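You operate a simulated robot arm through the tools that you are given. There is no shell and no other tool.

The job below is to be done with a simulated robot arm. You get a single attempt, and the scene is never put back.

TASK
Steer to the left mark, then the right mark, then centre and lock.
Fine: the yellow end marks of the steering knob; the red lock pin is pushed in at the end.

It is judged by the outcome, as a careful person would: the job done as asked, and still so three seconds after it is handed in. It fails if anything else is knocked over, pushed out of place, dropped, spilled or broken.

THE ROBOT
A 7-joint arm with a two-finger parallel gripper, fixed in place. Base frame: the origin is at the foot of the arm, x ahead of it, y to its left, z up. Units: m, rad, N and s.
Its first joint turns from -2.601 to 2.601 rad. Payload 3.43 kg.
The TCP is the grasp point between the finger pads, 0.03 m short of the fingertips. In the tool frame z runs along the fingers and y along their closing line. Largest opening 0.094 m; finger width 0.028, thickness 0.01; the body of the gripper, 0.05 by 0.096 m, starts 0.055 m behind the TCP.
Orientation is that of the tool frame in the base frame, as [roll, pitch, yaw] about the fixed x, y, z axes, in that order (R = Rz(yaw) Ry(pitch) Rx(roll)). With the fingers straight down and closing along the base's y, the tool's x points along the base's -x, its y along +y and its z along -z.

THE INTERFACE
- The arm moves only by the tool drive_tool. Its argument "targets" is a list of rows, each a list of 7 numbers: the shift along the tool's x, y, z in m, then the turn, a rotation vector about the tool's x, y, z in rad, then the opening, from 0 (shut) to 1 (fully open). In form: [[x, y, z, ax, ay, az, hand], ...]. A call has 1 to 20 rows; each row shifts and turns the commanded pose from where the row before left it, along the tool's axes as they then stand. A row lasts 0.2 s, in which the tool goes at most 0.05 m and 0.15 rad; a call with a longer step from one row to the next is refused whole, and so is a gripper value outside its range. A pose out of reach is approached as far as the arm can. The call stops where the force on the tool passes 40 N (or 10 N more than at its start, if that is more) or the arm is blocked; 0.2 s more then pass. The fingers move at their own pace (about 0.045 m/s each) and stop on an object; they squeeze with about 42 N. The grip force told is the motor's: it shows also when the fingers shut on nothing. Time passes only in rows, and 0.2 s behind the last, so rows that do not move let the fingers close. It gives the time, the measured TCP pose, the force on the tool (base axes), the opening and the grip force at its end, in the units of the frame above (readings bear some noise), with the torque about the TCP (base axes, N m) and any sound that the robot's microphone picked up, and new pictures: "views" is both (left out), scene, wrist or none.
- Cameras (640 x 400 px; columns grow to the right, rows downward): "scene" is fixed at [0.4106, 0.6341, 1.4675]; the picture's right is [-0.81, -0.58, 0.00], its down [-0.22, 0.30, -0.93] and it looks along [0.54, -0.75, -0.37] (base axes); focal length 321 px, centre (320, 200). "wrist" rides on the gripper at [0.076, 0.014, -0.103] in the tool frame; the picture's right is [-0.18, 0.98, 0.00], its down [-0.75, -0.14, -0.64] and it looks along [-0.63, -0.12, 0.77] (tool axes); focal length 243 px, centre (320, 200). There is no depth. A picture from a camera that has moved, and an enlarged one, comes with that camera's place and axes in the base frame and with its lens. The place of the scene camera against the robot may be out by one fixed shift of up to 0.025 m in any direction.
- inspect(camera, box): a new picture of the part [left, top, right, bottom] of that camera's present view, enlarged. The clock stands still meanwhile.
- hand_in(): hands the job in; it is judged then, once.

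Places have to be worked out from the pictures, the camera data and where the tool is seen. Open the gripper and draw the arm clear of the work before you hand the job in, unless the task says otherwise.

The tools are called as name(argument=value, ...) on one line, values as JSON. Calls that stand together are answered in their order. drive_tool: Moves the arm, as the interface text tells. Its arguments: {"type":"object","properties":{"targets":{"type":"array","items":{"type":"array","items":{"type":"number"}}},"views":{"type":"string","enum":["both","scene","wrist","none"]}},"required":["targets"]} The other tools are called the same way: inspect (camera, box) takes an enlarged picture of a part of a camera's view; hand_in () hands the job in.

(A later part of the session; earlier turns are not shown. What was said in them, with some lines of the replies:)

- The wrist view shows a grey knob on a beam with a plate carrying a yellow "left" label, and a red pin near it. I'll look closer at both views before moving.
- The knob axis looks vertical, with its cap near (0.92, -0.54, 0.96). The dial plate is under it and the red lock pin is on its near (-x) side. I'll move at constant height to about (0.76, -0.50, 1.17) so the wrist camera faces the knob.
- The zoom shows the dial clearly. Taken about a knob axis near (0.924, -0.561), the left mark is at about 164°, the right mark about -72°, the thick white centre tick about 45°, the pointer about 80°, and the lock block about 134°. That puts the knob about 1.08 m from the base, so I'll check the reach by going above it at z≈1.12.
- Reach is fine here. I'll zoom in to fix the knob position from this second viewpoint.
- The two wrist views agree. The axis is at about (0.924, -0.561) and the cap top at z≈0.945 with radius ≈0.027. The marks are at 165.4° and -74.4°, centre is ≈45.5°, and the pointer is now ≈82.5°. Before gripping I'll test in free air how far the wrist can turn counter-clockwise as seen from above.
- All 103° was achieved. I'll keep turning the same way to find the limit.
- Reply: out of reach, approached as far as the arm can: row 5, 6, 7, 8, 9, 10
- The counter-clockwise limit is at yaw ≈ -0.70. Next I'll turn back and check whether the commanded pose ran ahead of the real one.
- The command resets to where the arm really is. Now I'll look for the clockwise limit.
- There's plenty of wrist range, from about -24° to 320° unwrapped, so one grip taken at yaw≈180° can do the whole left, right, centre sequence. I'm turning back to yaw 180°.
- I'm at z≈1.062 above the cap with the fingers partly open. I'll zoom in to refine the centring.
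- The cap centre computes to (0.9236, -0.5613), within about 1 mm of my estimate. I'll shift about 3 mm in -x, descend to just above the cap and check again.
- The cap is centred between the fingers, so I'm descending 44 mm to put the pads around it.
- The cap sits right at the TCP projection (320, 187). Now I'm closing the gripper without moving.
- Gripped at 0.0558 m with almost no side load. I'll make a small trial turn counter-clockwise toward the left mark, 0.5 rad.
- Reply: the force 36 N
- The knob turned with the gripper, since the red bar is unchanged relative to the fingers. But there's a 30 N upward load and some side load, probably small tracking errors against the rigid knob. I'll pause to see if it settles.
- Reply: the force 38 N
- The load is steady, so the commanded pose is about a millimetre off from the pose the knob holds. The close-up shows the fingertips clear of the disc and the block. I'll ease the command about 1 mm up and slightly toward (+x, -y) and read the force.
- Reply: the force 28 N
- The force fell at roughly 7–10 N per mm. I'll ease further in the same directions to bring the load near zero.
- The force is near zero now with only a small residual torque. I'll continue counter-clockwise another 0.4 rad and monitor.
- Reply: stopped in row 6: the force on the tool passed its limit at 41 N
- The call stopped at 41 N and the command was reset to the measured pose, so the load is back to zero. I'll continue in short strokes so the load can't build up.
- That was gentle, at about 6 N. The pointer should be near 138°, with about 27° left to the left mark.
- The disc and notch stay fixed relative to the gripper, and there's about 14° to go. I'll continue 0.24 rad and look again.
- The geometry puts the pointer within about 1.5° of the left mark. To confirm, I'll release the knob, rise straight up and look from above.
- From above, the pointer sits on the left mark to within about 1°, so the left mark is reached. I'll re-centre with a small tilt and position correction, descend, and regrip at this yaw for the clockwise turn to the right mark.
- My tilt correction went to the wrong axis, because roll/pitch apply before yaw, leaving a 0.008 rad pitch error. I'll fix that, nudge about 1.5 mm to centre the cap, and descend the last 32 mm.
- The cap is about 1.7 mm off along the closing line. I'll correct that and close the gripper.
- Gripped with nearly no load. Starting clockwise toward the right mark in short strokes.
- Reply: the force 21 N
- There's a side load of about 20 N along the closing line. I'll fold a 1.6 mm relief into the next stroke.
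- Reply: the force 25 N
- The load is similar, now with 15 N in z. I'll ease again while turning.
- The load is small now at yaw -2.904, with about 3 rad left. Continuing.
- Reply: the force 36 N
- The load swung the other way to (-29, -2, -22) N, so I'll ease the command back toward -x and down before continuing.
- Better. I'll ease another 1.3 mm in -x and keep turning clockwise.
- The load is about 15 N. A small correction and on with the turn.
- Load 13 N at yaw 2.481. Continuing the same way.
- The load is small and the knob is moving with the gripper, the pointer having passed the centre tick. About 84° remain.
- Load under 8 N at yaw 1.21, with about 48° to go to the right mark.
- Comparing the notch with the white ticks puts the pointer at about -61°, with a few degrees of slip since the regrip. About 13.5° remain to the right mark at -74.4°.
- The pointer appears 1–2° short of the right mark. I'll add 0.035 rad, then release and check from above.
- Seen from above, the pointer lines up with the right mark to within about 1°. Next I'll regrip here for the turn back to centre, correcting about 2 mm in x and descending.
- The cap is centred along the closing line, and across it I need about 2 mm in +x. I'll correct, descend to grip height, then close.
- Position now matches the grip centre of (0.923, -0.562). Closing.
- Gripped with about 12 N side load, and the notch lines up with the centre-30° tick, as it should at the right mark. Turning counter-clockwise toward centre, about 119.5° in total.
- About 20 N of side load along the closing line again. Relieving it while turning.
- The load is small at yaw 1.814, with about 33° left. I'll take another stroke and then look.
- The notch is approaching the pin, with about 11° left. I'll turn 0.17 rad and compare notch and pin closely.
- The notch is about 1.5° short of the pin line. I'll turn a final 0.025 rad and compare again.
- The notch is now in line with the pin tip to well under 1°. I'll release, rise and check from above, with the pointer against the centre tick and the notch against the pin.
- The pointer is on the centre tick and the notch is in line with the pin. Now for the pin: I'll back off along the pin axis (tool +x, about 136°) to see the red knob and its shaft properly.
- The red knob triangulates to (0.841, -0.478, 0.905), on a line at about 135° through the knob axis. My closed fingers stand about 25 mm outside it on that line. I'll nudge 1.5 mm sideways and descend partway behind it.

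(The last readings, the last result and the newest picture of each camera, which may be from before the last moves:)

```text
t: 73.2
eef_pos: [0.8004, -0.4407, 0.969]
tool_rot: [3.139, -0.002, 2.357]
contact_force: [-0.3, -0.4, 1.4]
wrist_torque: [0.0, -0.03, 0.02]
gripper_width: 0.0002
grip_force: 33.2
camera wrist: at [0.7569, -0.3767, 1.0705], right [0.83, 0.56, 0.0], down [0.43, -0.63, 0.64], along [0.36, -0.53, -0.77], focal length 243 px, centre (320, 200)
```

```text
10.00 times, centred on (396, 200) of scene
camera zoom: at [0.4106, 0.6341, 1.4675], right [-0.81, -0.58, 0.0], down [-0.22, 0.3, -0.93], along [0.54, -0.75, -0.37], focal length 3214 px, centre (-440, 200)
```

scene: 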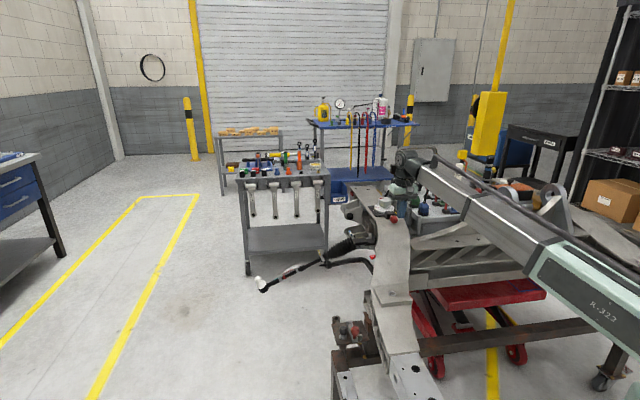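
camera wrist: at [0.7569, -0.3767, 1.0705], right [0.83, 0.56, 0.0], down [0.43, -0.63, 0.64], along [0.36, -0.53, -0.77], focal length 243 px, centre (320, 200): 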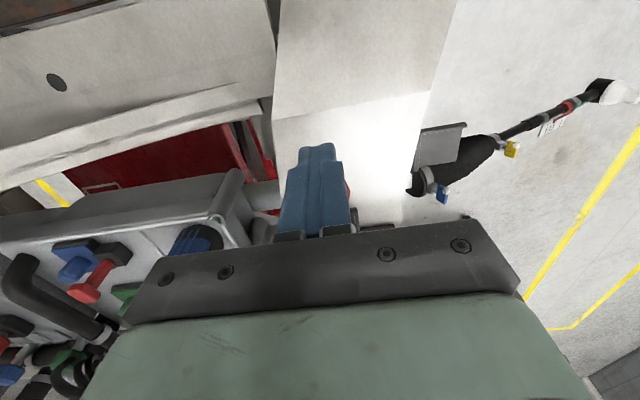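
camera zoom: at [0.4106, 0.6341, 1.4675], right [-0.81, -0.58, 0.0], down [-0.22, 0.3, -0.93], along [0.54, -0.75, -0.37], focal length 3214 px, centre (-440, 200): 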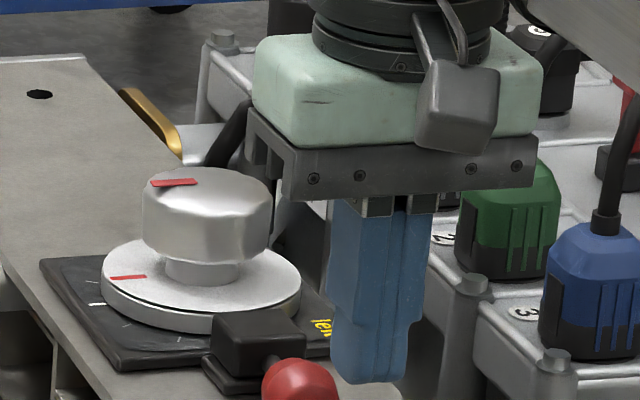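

The fingers are behind the red knob as intended, and the scene zoom agrees. I'll lower the last 43 mm gently so the tips come level with its centre.

drive_tool(targets=[[0, 0, 0.012, 0, 0, 0, 0], [0, 0, 0.012, 0, 0, 0, 0], [0, 0, 0.012, 0, 0, 0, 0], [0, 0, 0.006, 0, 0, 0, 0], [0, 0, 0, 0, 0, 0, 0]], views="both")

inspect(camera="scene", box=[364, 190, 428, 230])

inspect(camera="wrist", box=[256, 110, 384, 190])

```text
t: 74.4
eef_pos: [0.8021, -0.4415, 0.9244]
tool_rot: [3.14, -0.003, 2.357]
contact_force: [0.3, 0.6, -0.9]
wrist_torque: [0.03, 0.01, 0.03]
gripper_width: 0.0
grip_force: 32.8
camera wrist: at [0.7588, -0.3771, 1.0276], right [0.83, 0.56, 0.0], down [0.43, -0.63, 0.64], along [0.36, -0.53, -0.77], focal length 243 px, centre (320, 200)
```

scene: 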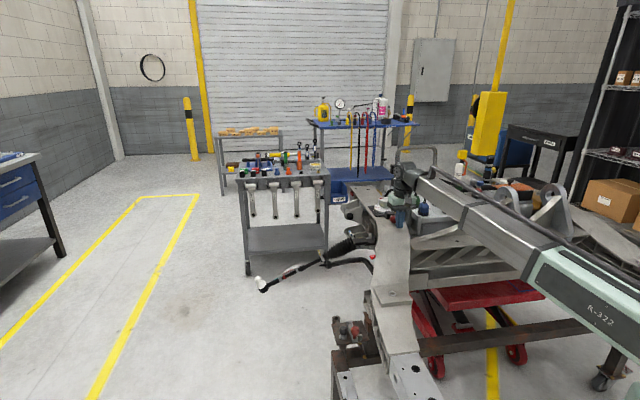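
wrist: 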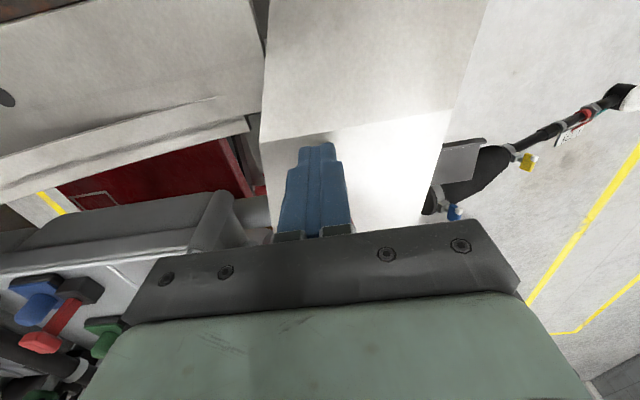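

```text
10.00 times, centred on (396, 210) of scene
camera zoom: at [0.4106, 0.6341, 1.4675], right [-0.81, -0.58, 0.0], down [-0.22, 0.3, -0.93], along [0.54, -0.75, -0.37], focal length 3214 px, centre (-440, 100)
```

zoom: 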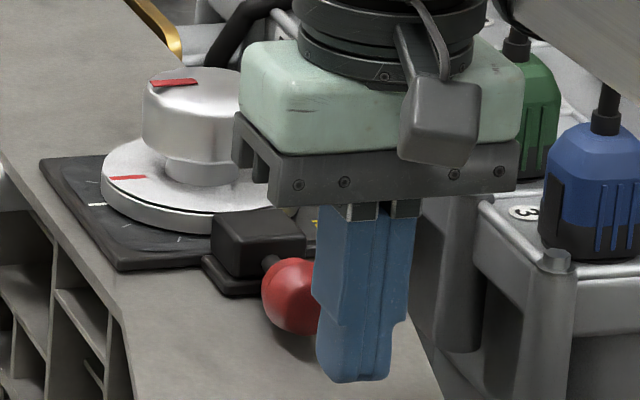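

```text
5.00 times, centred on (320, 150) of wrist
camera zoom: at [0.7588, -0.3771, 1.0276], right [0.83, 0.56, 0.0], down [0.43, -0.63, 0.64], along [0.36, -0.53, -0.77], focal length 1213 px, centre (320, 450)
```

zoom: 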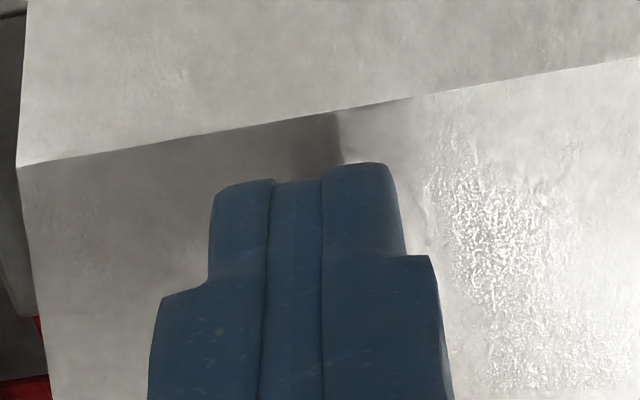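

There's no contact yet, and the finger faces are about 22 mm behind the red knob. I'll advance along the pin axis (tool -x) in small steps, with a 1 mm sideways trim.

drive_tool(targets=[[-0.005, 0.001, 0, 0, 0, 0, 0], [-0.005, 0, 0, 0, 0, 0, 0], [-0.004, 0, 0, 0, 0, 0, 0], [-0.003, 0, 0, 0, 0, 0, 0], [0, 0, 0, 0, 0, 0, 0]], views="scene")

inspect(camera="scene", box=[364, 190, 428, 230])

```text
t: 75.6
eef_pos: [0.8146, -0.4536, 0.9255]
tool_rot: [-3.141, 0.0, 2.356]
contact_force: [-0.3, -0.3, -0.3]
wrist_torque: [0.03, 0.0, -0.02]
gripper_width: 0.0003
grip_force: 33.2
```

scene: 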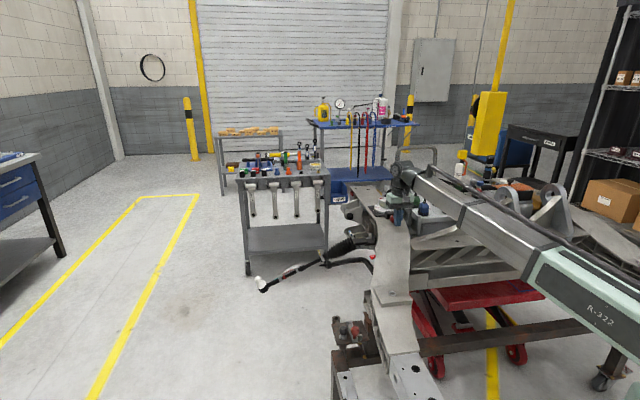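

```text
10.00 times, centred on (396, 210) of scene
camera zoom: at [0.4106, 0.6341, 1.4675], right [-0.81, -0.58, 0.0], down [-0.22, 0.3, -0.93], along [0.54, -0.75, -0.37], focal length 3214 px, centre (-440, 100)
```

zoom: 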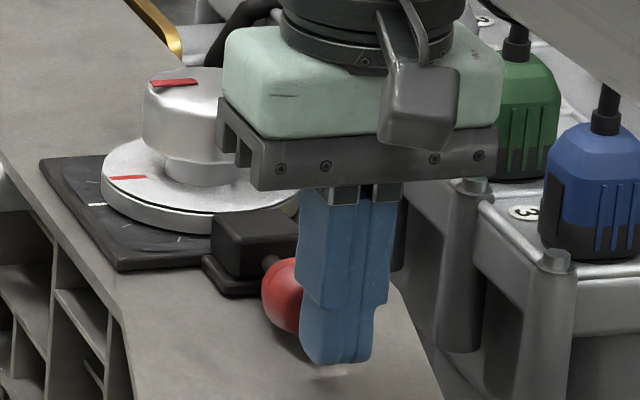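

Still no contact. I'll keep advancing in 3 mm steps.

drive_tool(targets=[[-0.003, 0, 0, 0, 0, 0, 0], [-0.003, 0, 0, 0, 0, 0, 0], [-0.003, 0, 0, 0, 0, 0, 0], [-0.002, 0, 0, 0, 0, 0, 0], [0, 0, 0, 0, 0, 0, 0]], views="none")

inspect(camera="scene", box=[364, 190, 428, 230])

```text
t: 76.8
eef_pos: [0.8229, -0.4599, 0.9244]
tool_rot: [3.139, -0.001, 2.357]
contact_force: [-1.0, 2.7, -0.7]
wrist_torque: [0.03, 0.03, 0.03]
gripper_width: 0.0
grip_force: 33.4
```

```text
10.00 times, centred on (396, 210) of scene
camera zoom: at [0.4106, 0.6341, 1.4675], right [-0.81, -0.58, 0.0], down [-0.22, 0.3, -0.93], along [0.54, -0.75, -0.37], focal length 3214 px, centre (-440, 100)
```

zoom: 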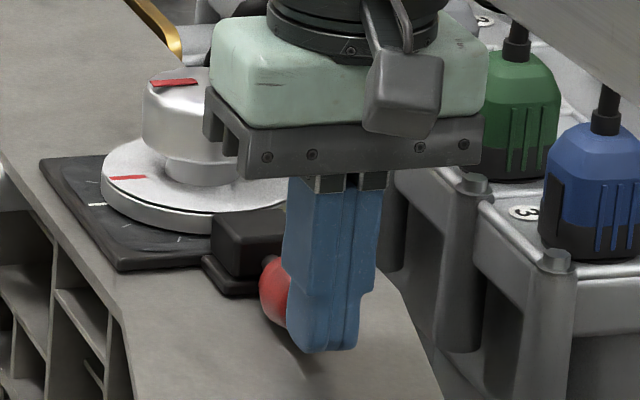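

Light contact now at about 3 N, and the red knob has just begun to move. Continuing to push along the axis.

drive_tool(targets=[[-0.002, 0, 0, 0, 0, 0, 0], [-0.002, 0, 0, 0, 0, 0, 0], [-0.002, 0, 0, 0, 0, 0, 0], [0, 0, 0, 0, 0, 0, 0]], views="none")

inspect(camera="scene", box=[364, 190, 428, 230])

```text
t: 77.8
eef_pos: [0.8262, -0.4656, 0.9248]
tool_rot: [3.141, -0.001, 2.357]
contact_force: [-2.4, 1.3, -0.7]
wrist_torque: [0.02, 0.04, -0.01]
gripper_width: 0.0
grip_force: 33.4
```

```text
10.00 times, centred on (396, 210) of scene
camera zoom: at [0.4106, 0.6341, 1.4675], right [-0.81, -0.58, 0.0], down [-0.22, 0.3, -0.93], along [0.54, -0.75, -0.37], focal length 3214 px, centre (-440, 100)
```

zoom: 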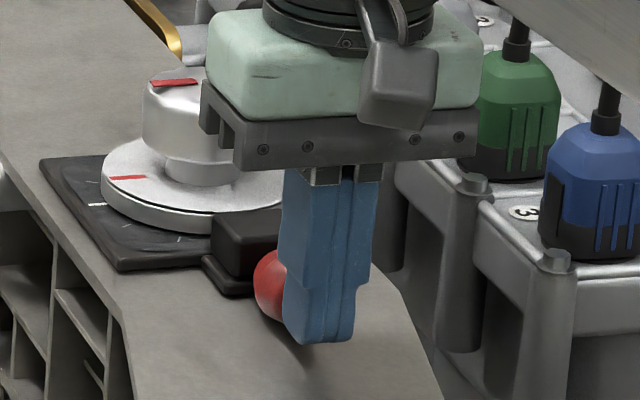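

The red knob is moving in with under 3 N. Continuing.

drive_tool(targets=[[-0.002, 0, 0, 0, 0, 0, 0], [-0.002, 0, 0, 0, 0, 0, 0], [-0.002, 0, 0, 0, 0, 0, 0], [0, 0, 0, 0, 0, 0, 0]], views="none")

inspect(camera="scene", box=[364, 190, 428, 230])

```text
t: 78.8
eef_pos: [0.8314, -0.4682, 0.9246]
tool_rot: [3.14, -0.002, 2.357]
contact_force: [-1.9, 5.4, -0.1]
wrist_torque: [0.14, 0.07, 0.0]
gripper_width: 0.0002
grip_force: 33.2
```

```text
10.00 times, centred on (396, 210) of scene
camera zoom: at [0.4106, 0.6341, 1.4675], right [-0.81, -0.58, 0.0], down [-0.22, 0.3, -0.93], along [0.54, -0.75, -0.37], focal length 3214 px, centre (-440, 100)
```

zoom: 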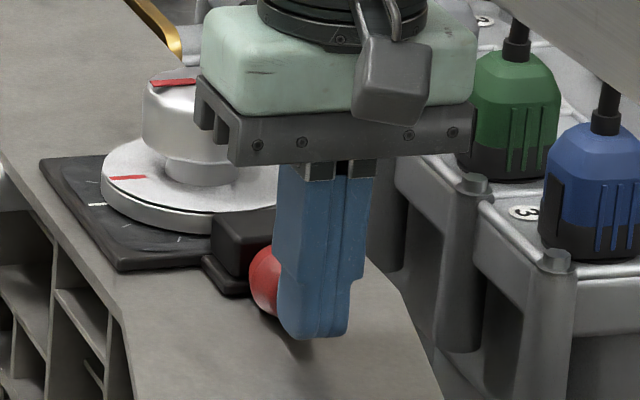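

Force is rising slowly, 5.7 N now, and the knob is close to the block. I'll keep pushing until it seats.

drive_tool(targets=[[-0.002, 0, 0, 0, 0, 0, 0], [-0.002, 0, 0, 0, 0, 0, 0], [0, 0, 0, 0, 0, 0, 0]], views="none")

inspect(camera="scene", box=[364, 190, 428, 230])

```text
t: 79.6
eef_pos: [0.8313, -0.47, 0.9257]
tool_rot: [3.141, -0.005, 2.355]
contact_force: [-18.9, 17.9, -8.4]
wrist_torque: [0.58, 0.37, -0.03]
gripper_width: 0.0003
grip_force: 32.2
```

```text
10.00 times, centred on (396, 210) of scene
camera zoom: at [0.4106, 0.6341, 1.4675], right [-0.81, -0.58, 0.0], down [-0.22, 0.3, -0.93], along [0.54, -0.75, -0.37], focal length 3214 px, centre (-440, 100)
```

zoom: 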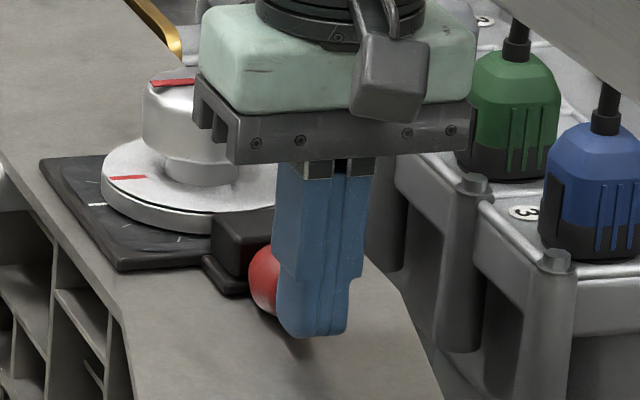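

Force jumped to about 27 N with no more travel after roughly 13 mm, so the pin has stopped, either seated or blocked. I'll back off along the axis, rise and look.

drive_tool(targets=[[0.01, 0, 0, 0, 0, 0, 0], [0.015, 0, 0, 0, 0, 0, 0], [0.015, 0, 0, 0, 0, 0, 0], [0, 0, -0.04, 0, 0, 0, 0], [0, 0, -0.04, 0, 0, 0, 0], [0, 0, -0.04, 0, 0, 0, 0], [0, 0, -0.04, 0, 0, 0, 0], [0, 0, 0, 0, 0, 0, 0]], views="both")

inspect(camera="scene", box=[364, 190, 412, 220])

```text
t: 81.4
eef_pos: [0.8049, -0.4466, 1.0827]
tool_rot: [3.14, 0.0, 2.356]
contact_force: [-0.4, -0.4, 0.2]
wrist_torque: [-0.01, -0.02, 0.02]
gripper_width: 0.0
grip_force: 33.6
camera wrist: at [0.7625, -0.382, 1.1857], right [0.83, 0.56, 0.0], down [0.43, -0.63, 0.64], along [0.36, -0.53, -0.77], focal length 243 px, centre (320, 200)
```

scene: 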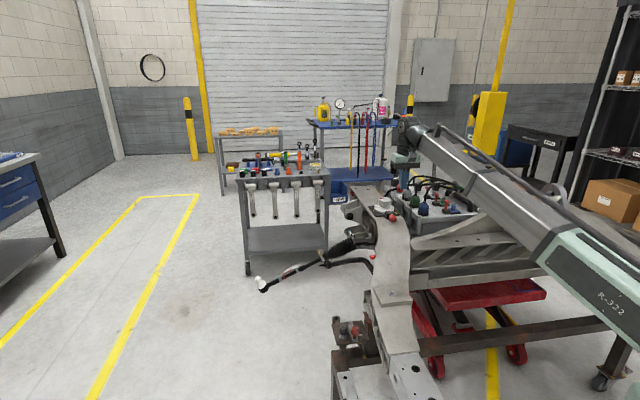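
wrist: 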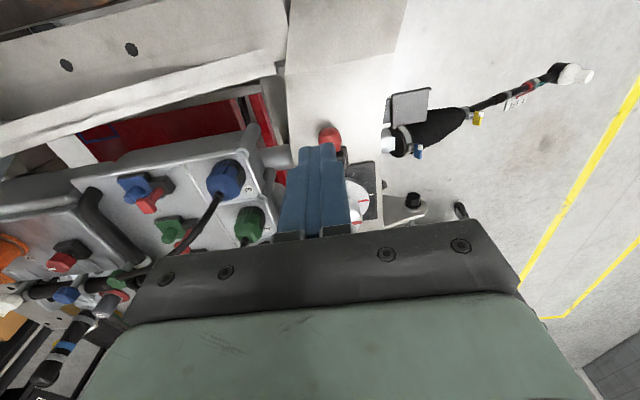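

```text
13.33 times, centred on (388, 205) of scene
camera zoom: at [0.4106, 0.6341, 1.4675], right [-0.81, -0.58, 0.0], down [-0.22, 0.3, -0.93], along [0.54, -0.75, -0.37], focal length 4285 px, centre (-587, 133)
```

zoom: 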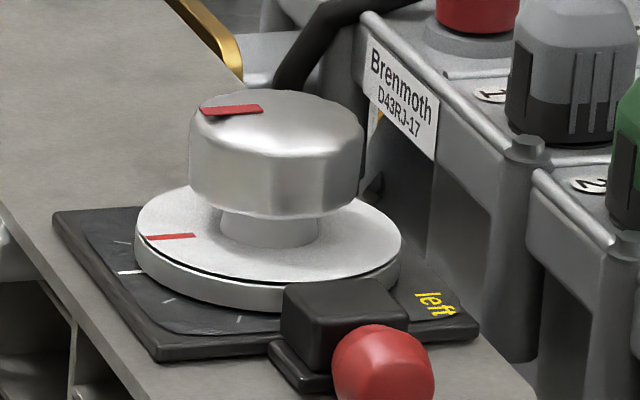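

The red knob moved in about 12 mm and stayed there when I let go. I'll move over so the wrist camera sees the block, pin tip and notch, to check that it is really engaged.

drive_tool(targets=[[-0.035, 0, 0, 0, 0, 0, 0], [-0.035, 0, 0, 0, 0, 0, 0], [0, 0, 0, 0, 0, 0, 0]], views="wrist")

inspect(camera="wrist", box=[256, 60, 384, 140])

```text
t: 82.2
eef_pos: [0.8552, -0.495, 1.0823]
tool_rot: [3.14, -0.001, 2.356]
contact_force: [0.2, 0.2, 0.3]
wrist_torque: [-0.01, -0.02, 0.0]
gripper_width: 0.0001
grip_force: 32.6
camera wrist: at [0.812, -0.4311, 1.1844], right [0.83, 0.56, 0.0], down [0.43, -0.63, 0.64], along [0.36, -0.53, -0.77], focal length 243 px, centre (320, 200)
```

wrist: 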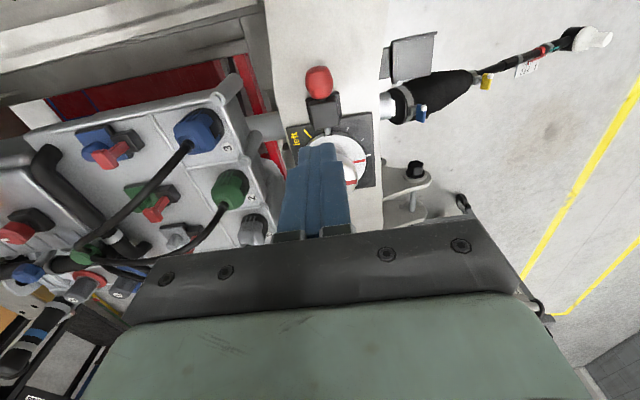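

```text
5.00 times, centred on (320, 100) of wrist
camera zoom: at [0.812, -0.4311, 1.1844], right [0.83, 0.56, 0.0], down [0.43, -0.63, 0.64], along [0.36, -0.53, -0.77], focal length 1213 px, centre (320, 700)
```

zoom: 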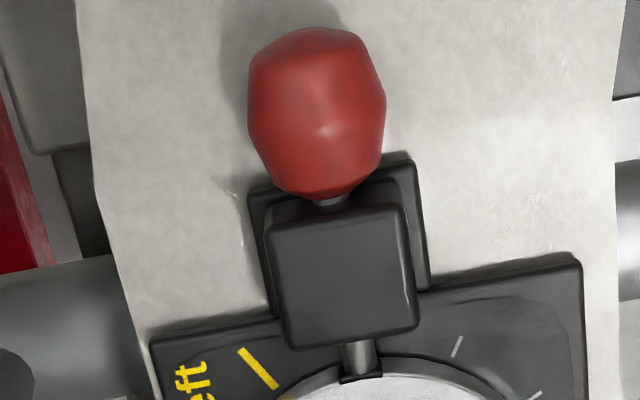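

The pin tip now sits inside the notch. I'll move a bit further to see the engagement depth without the fingers in the way.

drive_tool(targets=[[-0.03, 0, 0, 0, 0, 0, 0], [-0.03, 0, 0, 0, 0, 0, 0], [0, 0, 0, 0, 0, 0, 0]], views="wrist")

inspect(camera="wrist", box=[272, 0, 400, 80])

inspect(camera="wrist", box=[288, 20, 352, 60])

```text
t: 83.0
eef_pos: [0.8967, -0.539, 1.0822]
tool_rot: [3.14, 0.0, 2.357]
contact_force: [-0.3, -0.1, 0.0]
wrist_torque: [-0.04, 0.0, 0.01]
gripper_width: 0.0
grip_force: 32.8
camera wrist: at [0.8544, -0.474, 1.1849], right [0.83, 0.56, 0.0], down [0.43, -0.63, 0.64], along [0.36, -0.53, -0.77], focal length 243 px, centre (320, 200)
```

wrist: 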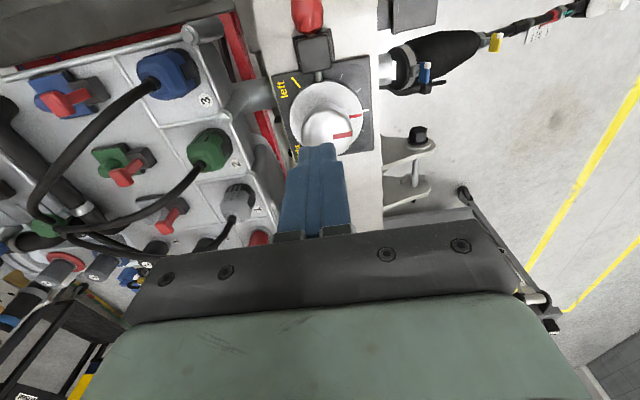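

```text
5.00 times, centred on (336, 40) of wrist
camera zoom: at [0.8544, -0.474, 1.1849], right [0.83, 0.56, 0.0], down [0.43, -0.63, 0.64], along [0.36, -0.53, -0.77], focal length 1213 px, centre (240, 1000)
```

zoom: 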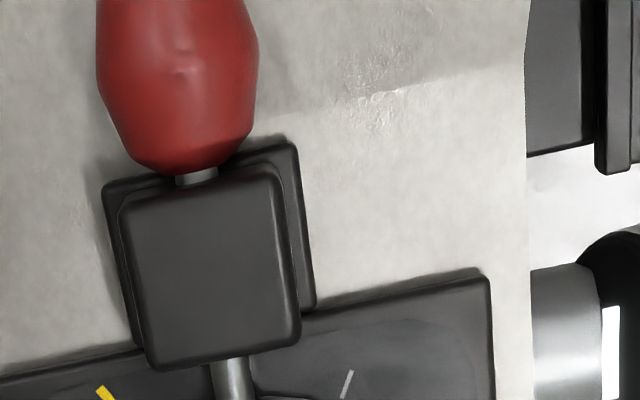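

```text
10.00 times, centred on (320, 40) of wrist
camera zoom: at [0.8544, -0.474, 1.1849], right [0.83, 0.56, 0.0], down [0.43, -0.63, 0.64], along [0.36, -0.53, -0.77], focal length 2426 px, centre (320, 1800)
```

zoom: 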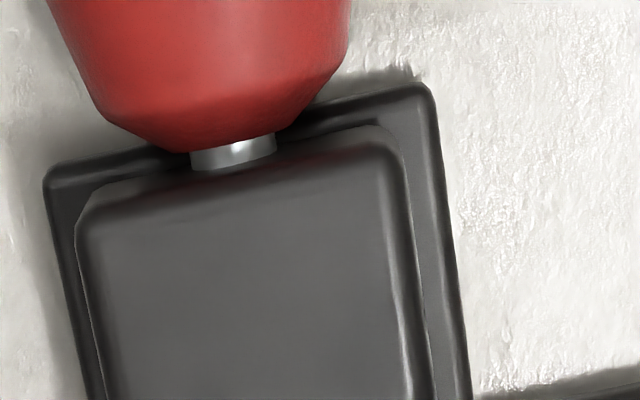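

A few mm of shaft still shows between the red knob and the block. I'll look at the notch end.

inspect(camera="wrist", box=[288, 60, 352, 100])

inspect(camera="wrist", box=[272, 60, 400, 140])

```text
10.00 times, centred on (320, 80) of wrist
camera zoom: at [0.8544, -0.474, 1.1849], right [0.83, 0.56, 0.0], down [0.43, -0.63, 0.64], along [0.36, -0.53, -0.77], focal length 2426 px, centre (320, 1400)
```

zoom: 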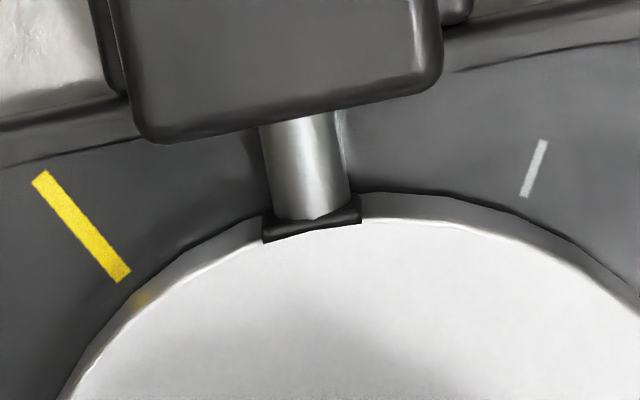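

```text
5.00 times, centred on (336, 100) of wrist
camera zoom: at [0.8544, -0.474, 1.1849], right [0.83, 0.56, 0.0], down [0.43, -0.63, 0.64], along [0.36, -0.53, -0.77], focal length 1213 px, centre (240, 700)
```

zoom: 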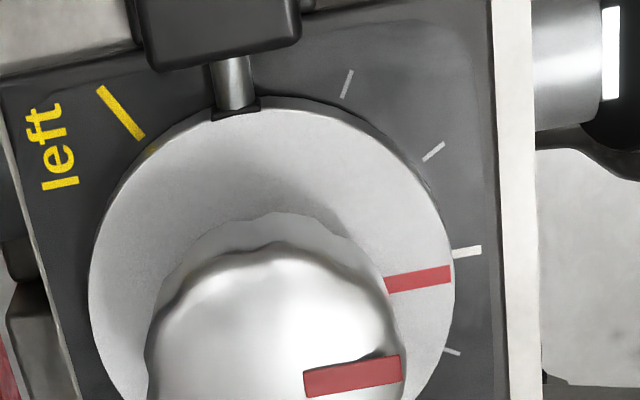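

The pin is centred in the notch and the pointer is on the centre tick. Before finishing I'll give the pin one more gentle, firm push to make sure it's fully home rather than stopped short of a detent. First I'll back off along the axis and descend behind it again.

drive_tool(targets=[[0.034, 0, 0, 0, 0, 0, 0], [0.034, 0, 0, 0, 0, 0, 0], [0.034, 0, 0, 0, 0, 0, 0], [0.034, 0, 0, 0, 0, 0, 0], [0, 0, 0.03, 0, 0, 0, 0], [0, 0, 0.03, 0, 0, 0, 0], [0, 0, 0.03, 0, 0, 0, 0], [0, 0, 0.03, 0, 0, 0, 0], [0, 0, 0.02, 0, 0, 0, 0], [0, 0, 0.015, 0, 0, 0, 0], [0, 0, 0, 0, 0, 0, 0]], views="none")

inspect(camera="scene", box=[364, 190, 428, 230])

```text
t: 85.4
eef_pos: [0.7988, -0.4387, 0.9271]
tool_rot: [3.14, -0.001, 2.356]
contact_force: [0.4, 0.6, 0.9]
wrist_torque: [-0.03, -0.02, 0.02]
gripper_width: 0.0001
grip_force: 32.5
```

```text
10.00 times, centred on (396, 210) of scene
camera zoom: at [0.4106, 0.6341, 1.4675], right [-0.81, -0.58, 0.0], down [-0.22, 0.3, -0.93], along [0.54, -0.75, -0.37], focal length 3214 px, centre (-440, 100)
```

zoom: 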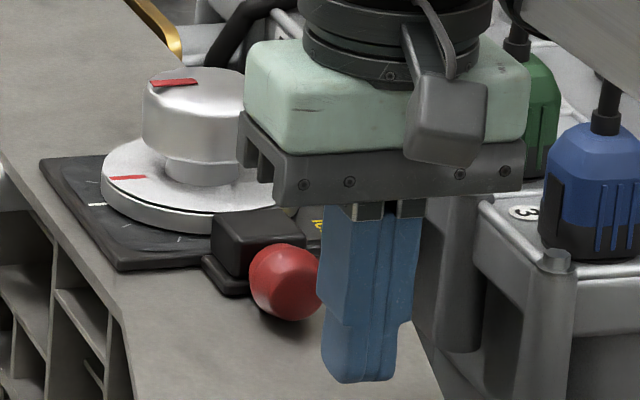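

I'm behind the red knob again. Advancing to just short of contact with a 1 mm sideways trim.

drive_tool(targets=[[-0.012, 0.001, 0, 0, 0, 0, 0], [-0.012, 0, 0, 0, 0, 0, 0], [-0.01, 0, 0, 0, 0, 0, 0], [-0.004, 0, 0, 0, 0, 0, 0], [0, 0, 0, 0, 0, 0, 0]], views="none")

drive_tool(targets=[[-0.002, 0, 0, 0, 0, 0, 0], [-0.002, 0, 0, 0, 0, 0, 0], [-0.002, 0, 0, 0, 0, 0, 0], [0, 0, 0, 0, 0, 0, 0]], views="none")

```text
t: 86.6
eef_pos: [0.8273, -0.4654, 0.9282]
tool_rot: [-3.14, -0.002, 2.357]
contact_force: [-0.2, -0.5, 0.1]
wrist_torque: [-0.01, 0.03, -0.01]
gripper_width: 0.0002
grip_force: 33.7
```

```text
t: 87.6
eef_pos: [0.8315, -0.4692, 0.9289]
tool_rot: [-3.141, -0.004, 2.355]
contact_force: [-13.9, 9.8, 0.4]
wrist_torque: [0.22, 0.32, -0.06]
gripper_width: 0.0
grip_force: 32.7
```

Contact at 17 N, at the same place as before. I'll push about 2 mm more on the command and see whether the pin moves or simply holds.

drive_tool(targets=[[-0.001, 0, 0, 0, 0, 0, 0], [-0.001, 0, 0, 0, 0, 0, 0], [0, 0, 0, 0, 0, 0, 0]], views="none")

inspect(camera="scene", box=[364, 190, 428, 230])

```text
t: 88.4
eef_pos: [0.8332, -0.4697, 0.9288]
tool_rot: [3.141, -0.009, 2.356]
contact_force: [-27.8, 21.5, -4.5]
wrist_torque: [0.71, 0.57, -0.12]
gripper_width: 0.0
grip_force: 33.2
```

```text
10.00 times, centred on (396, 210) of scene
camera zoom: at [0.4106, 0.6341, 1.4675], right [-0.81, -0.58, 0.0], down [-0.22, 0.3, -0.93], along [0.54, -0.75, -0.37], focal length 3214 px, centre (-440, 100)
```

zoom: 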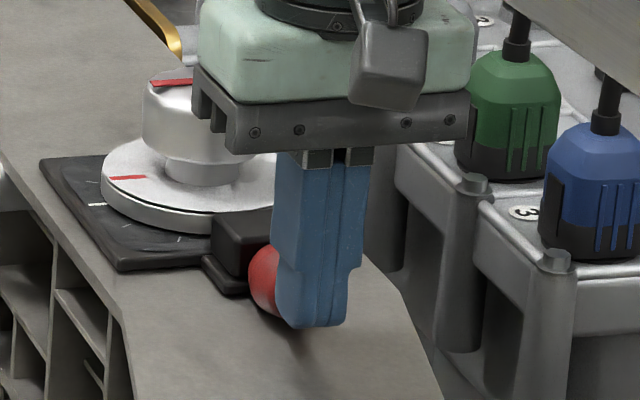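

At 35 N the knob's edge hasn't moved, so the pin is firmly at its end stop. I'll back straight off, rise clear, open the gripper, and take a last look.

drive_tool(targets=[[0.005, 0, 0, 0, 0, 0, 0], [0.015, 0, 0, 0, 0, 0, 0], [0.02, 0, 0, 0, 0, 0, 0], [0, 0, -0.04, 0, 0, 0, 0], [0, 0, -0.04, 0, 0, 0, 0], [0, 0, -0.04, 0, 0, 0, 0.5], [0, 0, -0.04, 0, 0, 0, 1], [-0.035, 0, 0, 0, 0, 0, 1], [-0.035, 0, 0, 0, 0, 0, 1], [-0.03, 0, 0, 0, 0, 0, 1], [0, 0, 0, 0, 0, 0, 1]], views="both")

inspect(camera="wrist", box=[256, 0, 416, 100])

inspect(camera="wrist", box=[256, 60, 416, 160])

inspect(camera="scene", box=[364, 190, 412, 220])

```text
t: 90.8
eef_pos: [0.8769, -0.5169, 1.09]
tool_rot: [3.141, -0.002, 2.355]
contact_force: [0.7, 0.0, 0.6]
wrist_torque: [0.04, 0.01, -0.01]
gripper_width: 0.0938
grip_force: 0.0
camera wrist: at [0.8344, -0.4519, 1.1916], right [0.83, 0.56, 0.0], down [0.43, -0.63, 0.64], along [0.36, -0.53, -0.77], focal length 243 px, centre (320, 200)
```

scene: 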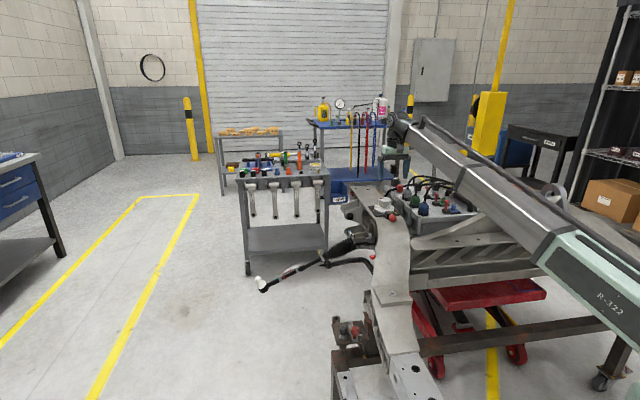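
wrist: 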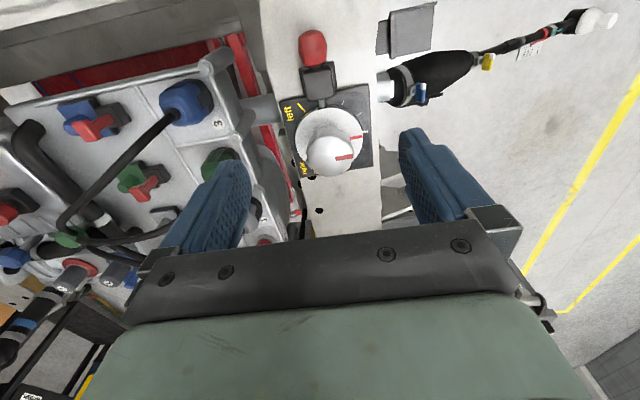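

```text
4.00 times, centred on (336, 50) of wrist
camera zoom: at [0.8344, -0.4519, 1.1916], right [0.83, 0.56, 0.0], down [0.43, -0.63, 0.64], along [0.36, -0.53, -0.77], focal length 970 px, centre (256, 800)
```

zoom: 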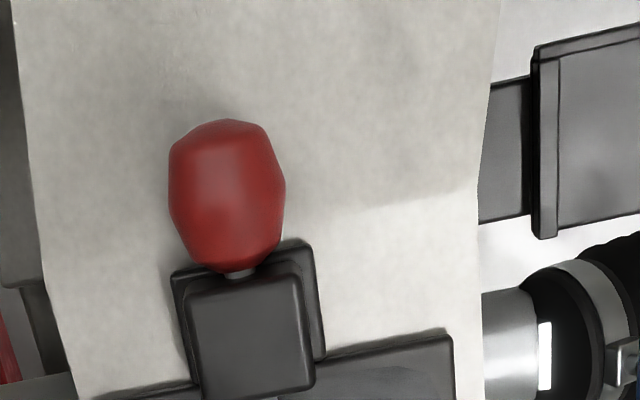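

```text
4.00 times, centred on (336, 110) of wrist
camera zoom: at [0.8344, -0.4519, 1.1916], right [0.83, 0.56, 0.0], down [0.43, -0.63, 0.64], along [0.36, -0.53, -0.77], focal length 970 px, centre (256, 560)
```

zoom: 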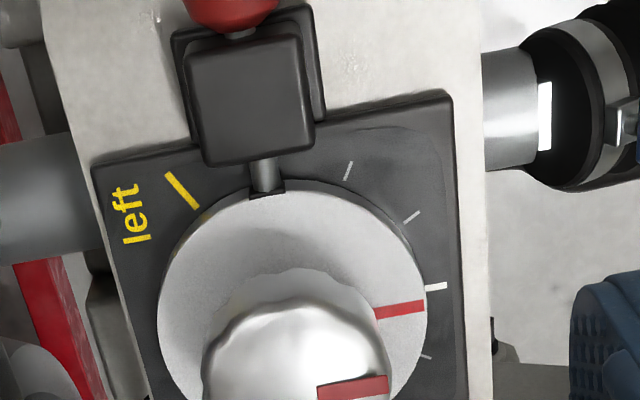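

```text
13.33 times, centred on (388, 205) of scene
camera zoom: at [0.4106, 0.6341, 1.4675], right [-0.81, -0.58, 0.0], down [-0.22, 0.3, -0.93], along [0.54, -0.75, -0.37], focal length 4285 px, centre (-587, 133)
```

zoom: 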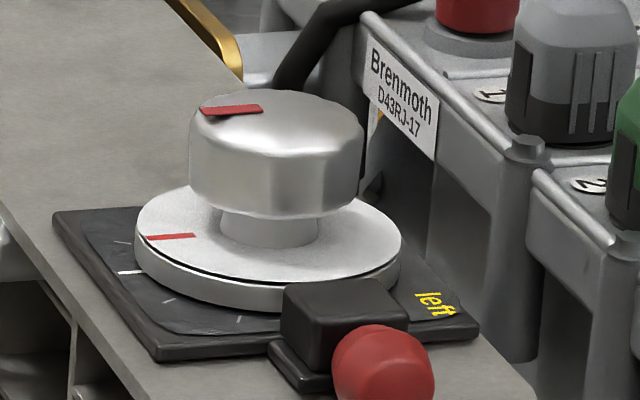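

Everything is in place: pointer on the centre tick, pin in the notch, red knob hard against its stop, and nothing else disturbed. I'll draw the open gripper up and away from the work.

drive_tool(targets=[[0, 0, -0.04, 0, 0, 0, 1], [0, 0, -0.04, 0, 0, 0, 1], [0.04, 0, 0, 0, 0, 0, 1], [0.04, 0, 0, 0, 0, 0, 1], [0.04, 0, 0, 0, 0, 0, 1], [0.04, 0, 0, 0, 0, 0, 1], [0, 0, 0, 0, 0, 0, 1]], views="both")

inspect(camera="scene", box=[330, 160, 458, 240])

```text
t: 92.4
eef_pos: [0.7634, -0.3997, 1.1723]
tool_rot: [-3.141, -0.001, 2.355]
contact_force: [-0.1, 0.1, 0.0]
wrist_torque: [-0.01, 0.01, 0.02]
gripper_width: 0.094
grip_force: 0.1
camera wrist: at [0.7195, -0.3362, 1.2746], right [0.83, 0.56, 0.0], down [0.43, -0.63, 0.64], along [0.36, -0.53, -0.77], focal length 243 px, centre (320, 200)
```

scene: 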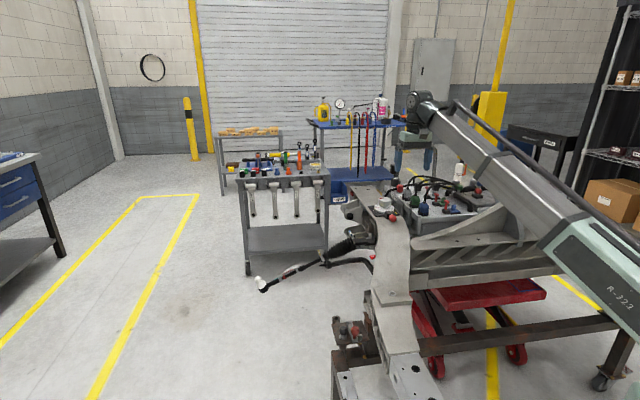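
wrist: 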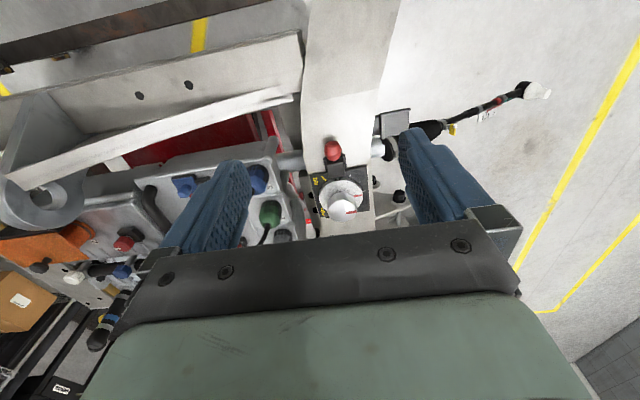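

```text
5.00 times, centred on (394, 200) of scene
camera zoom: at [0.4106, 0.6341, 1.4675], right [-0.81, -0.58, 0.0], down [-0.22, 0.3, -0.93], along [0.54, -0.75, -0.37], focal length 1607 px, centre (-50, 200)
```

zoom: 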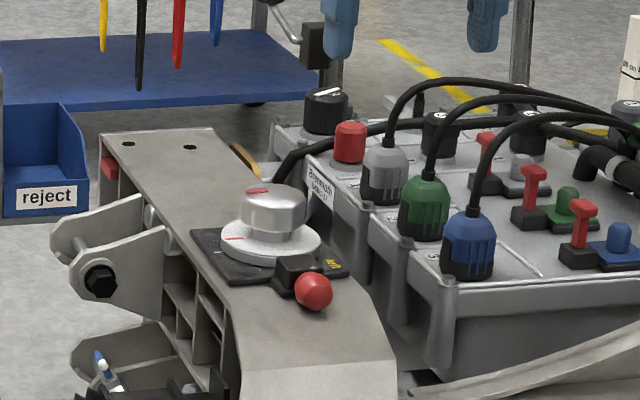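

The arm is clear with the gripper open. The knob is at centre, the red lock pin is pushed in, and the surroundings look as they did at the start, so I'm handing the job in.

hand_in()

```text
The job is handed in.
```

I turned the knob to the left mark, then the right mark, then back to centre, pushed in the red lock pin, and handed the job in. I haven't been told the verdict.

- **Left and right marks:** I released the knob at each mark and checked from above. The pointer was within about 1–2° of the mark both times.
- **Centre:** the pointer sits on the thick white centre tick, and the notch in the disc lines up with the pin.
- **Lock pin:** it slid in about 12–14 mm and the tip is in the notch. A second push at about 35 N didn't move it, so I take it to be at its end stop. About 3 mm of shaft still shows between the red knob and the block.
- **Forces:** the load on the tool built up several times while turning the knob, and one stroke stopped itself at 41 N. I saw no slip or damage from that, apart from a few degrees of slip in the grip, which I corrected.

Nothing else looks moved in the last pictures, and the arm is clear with the gripper open.
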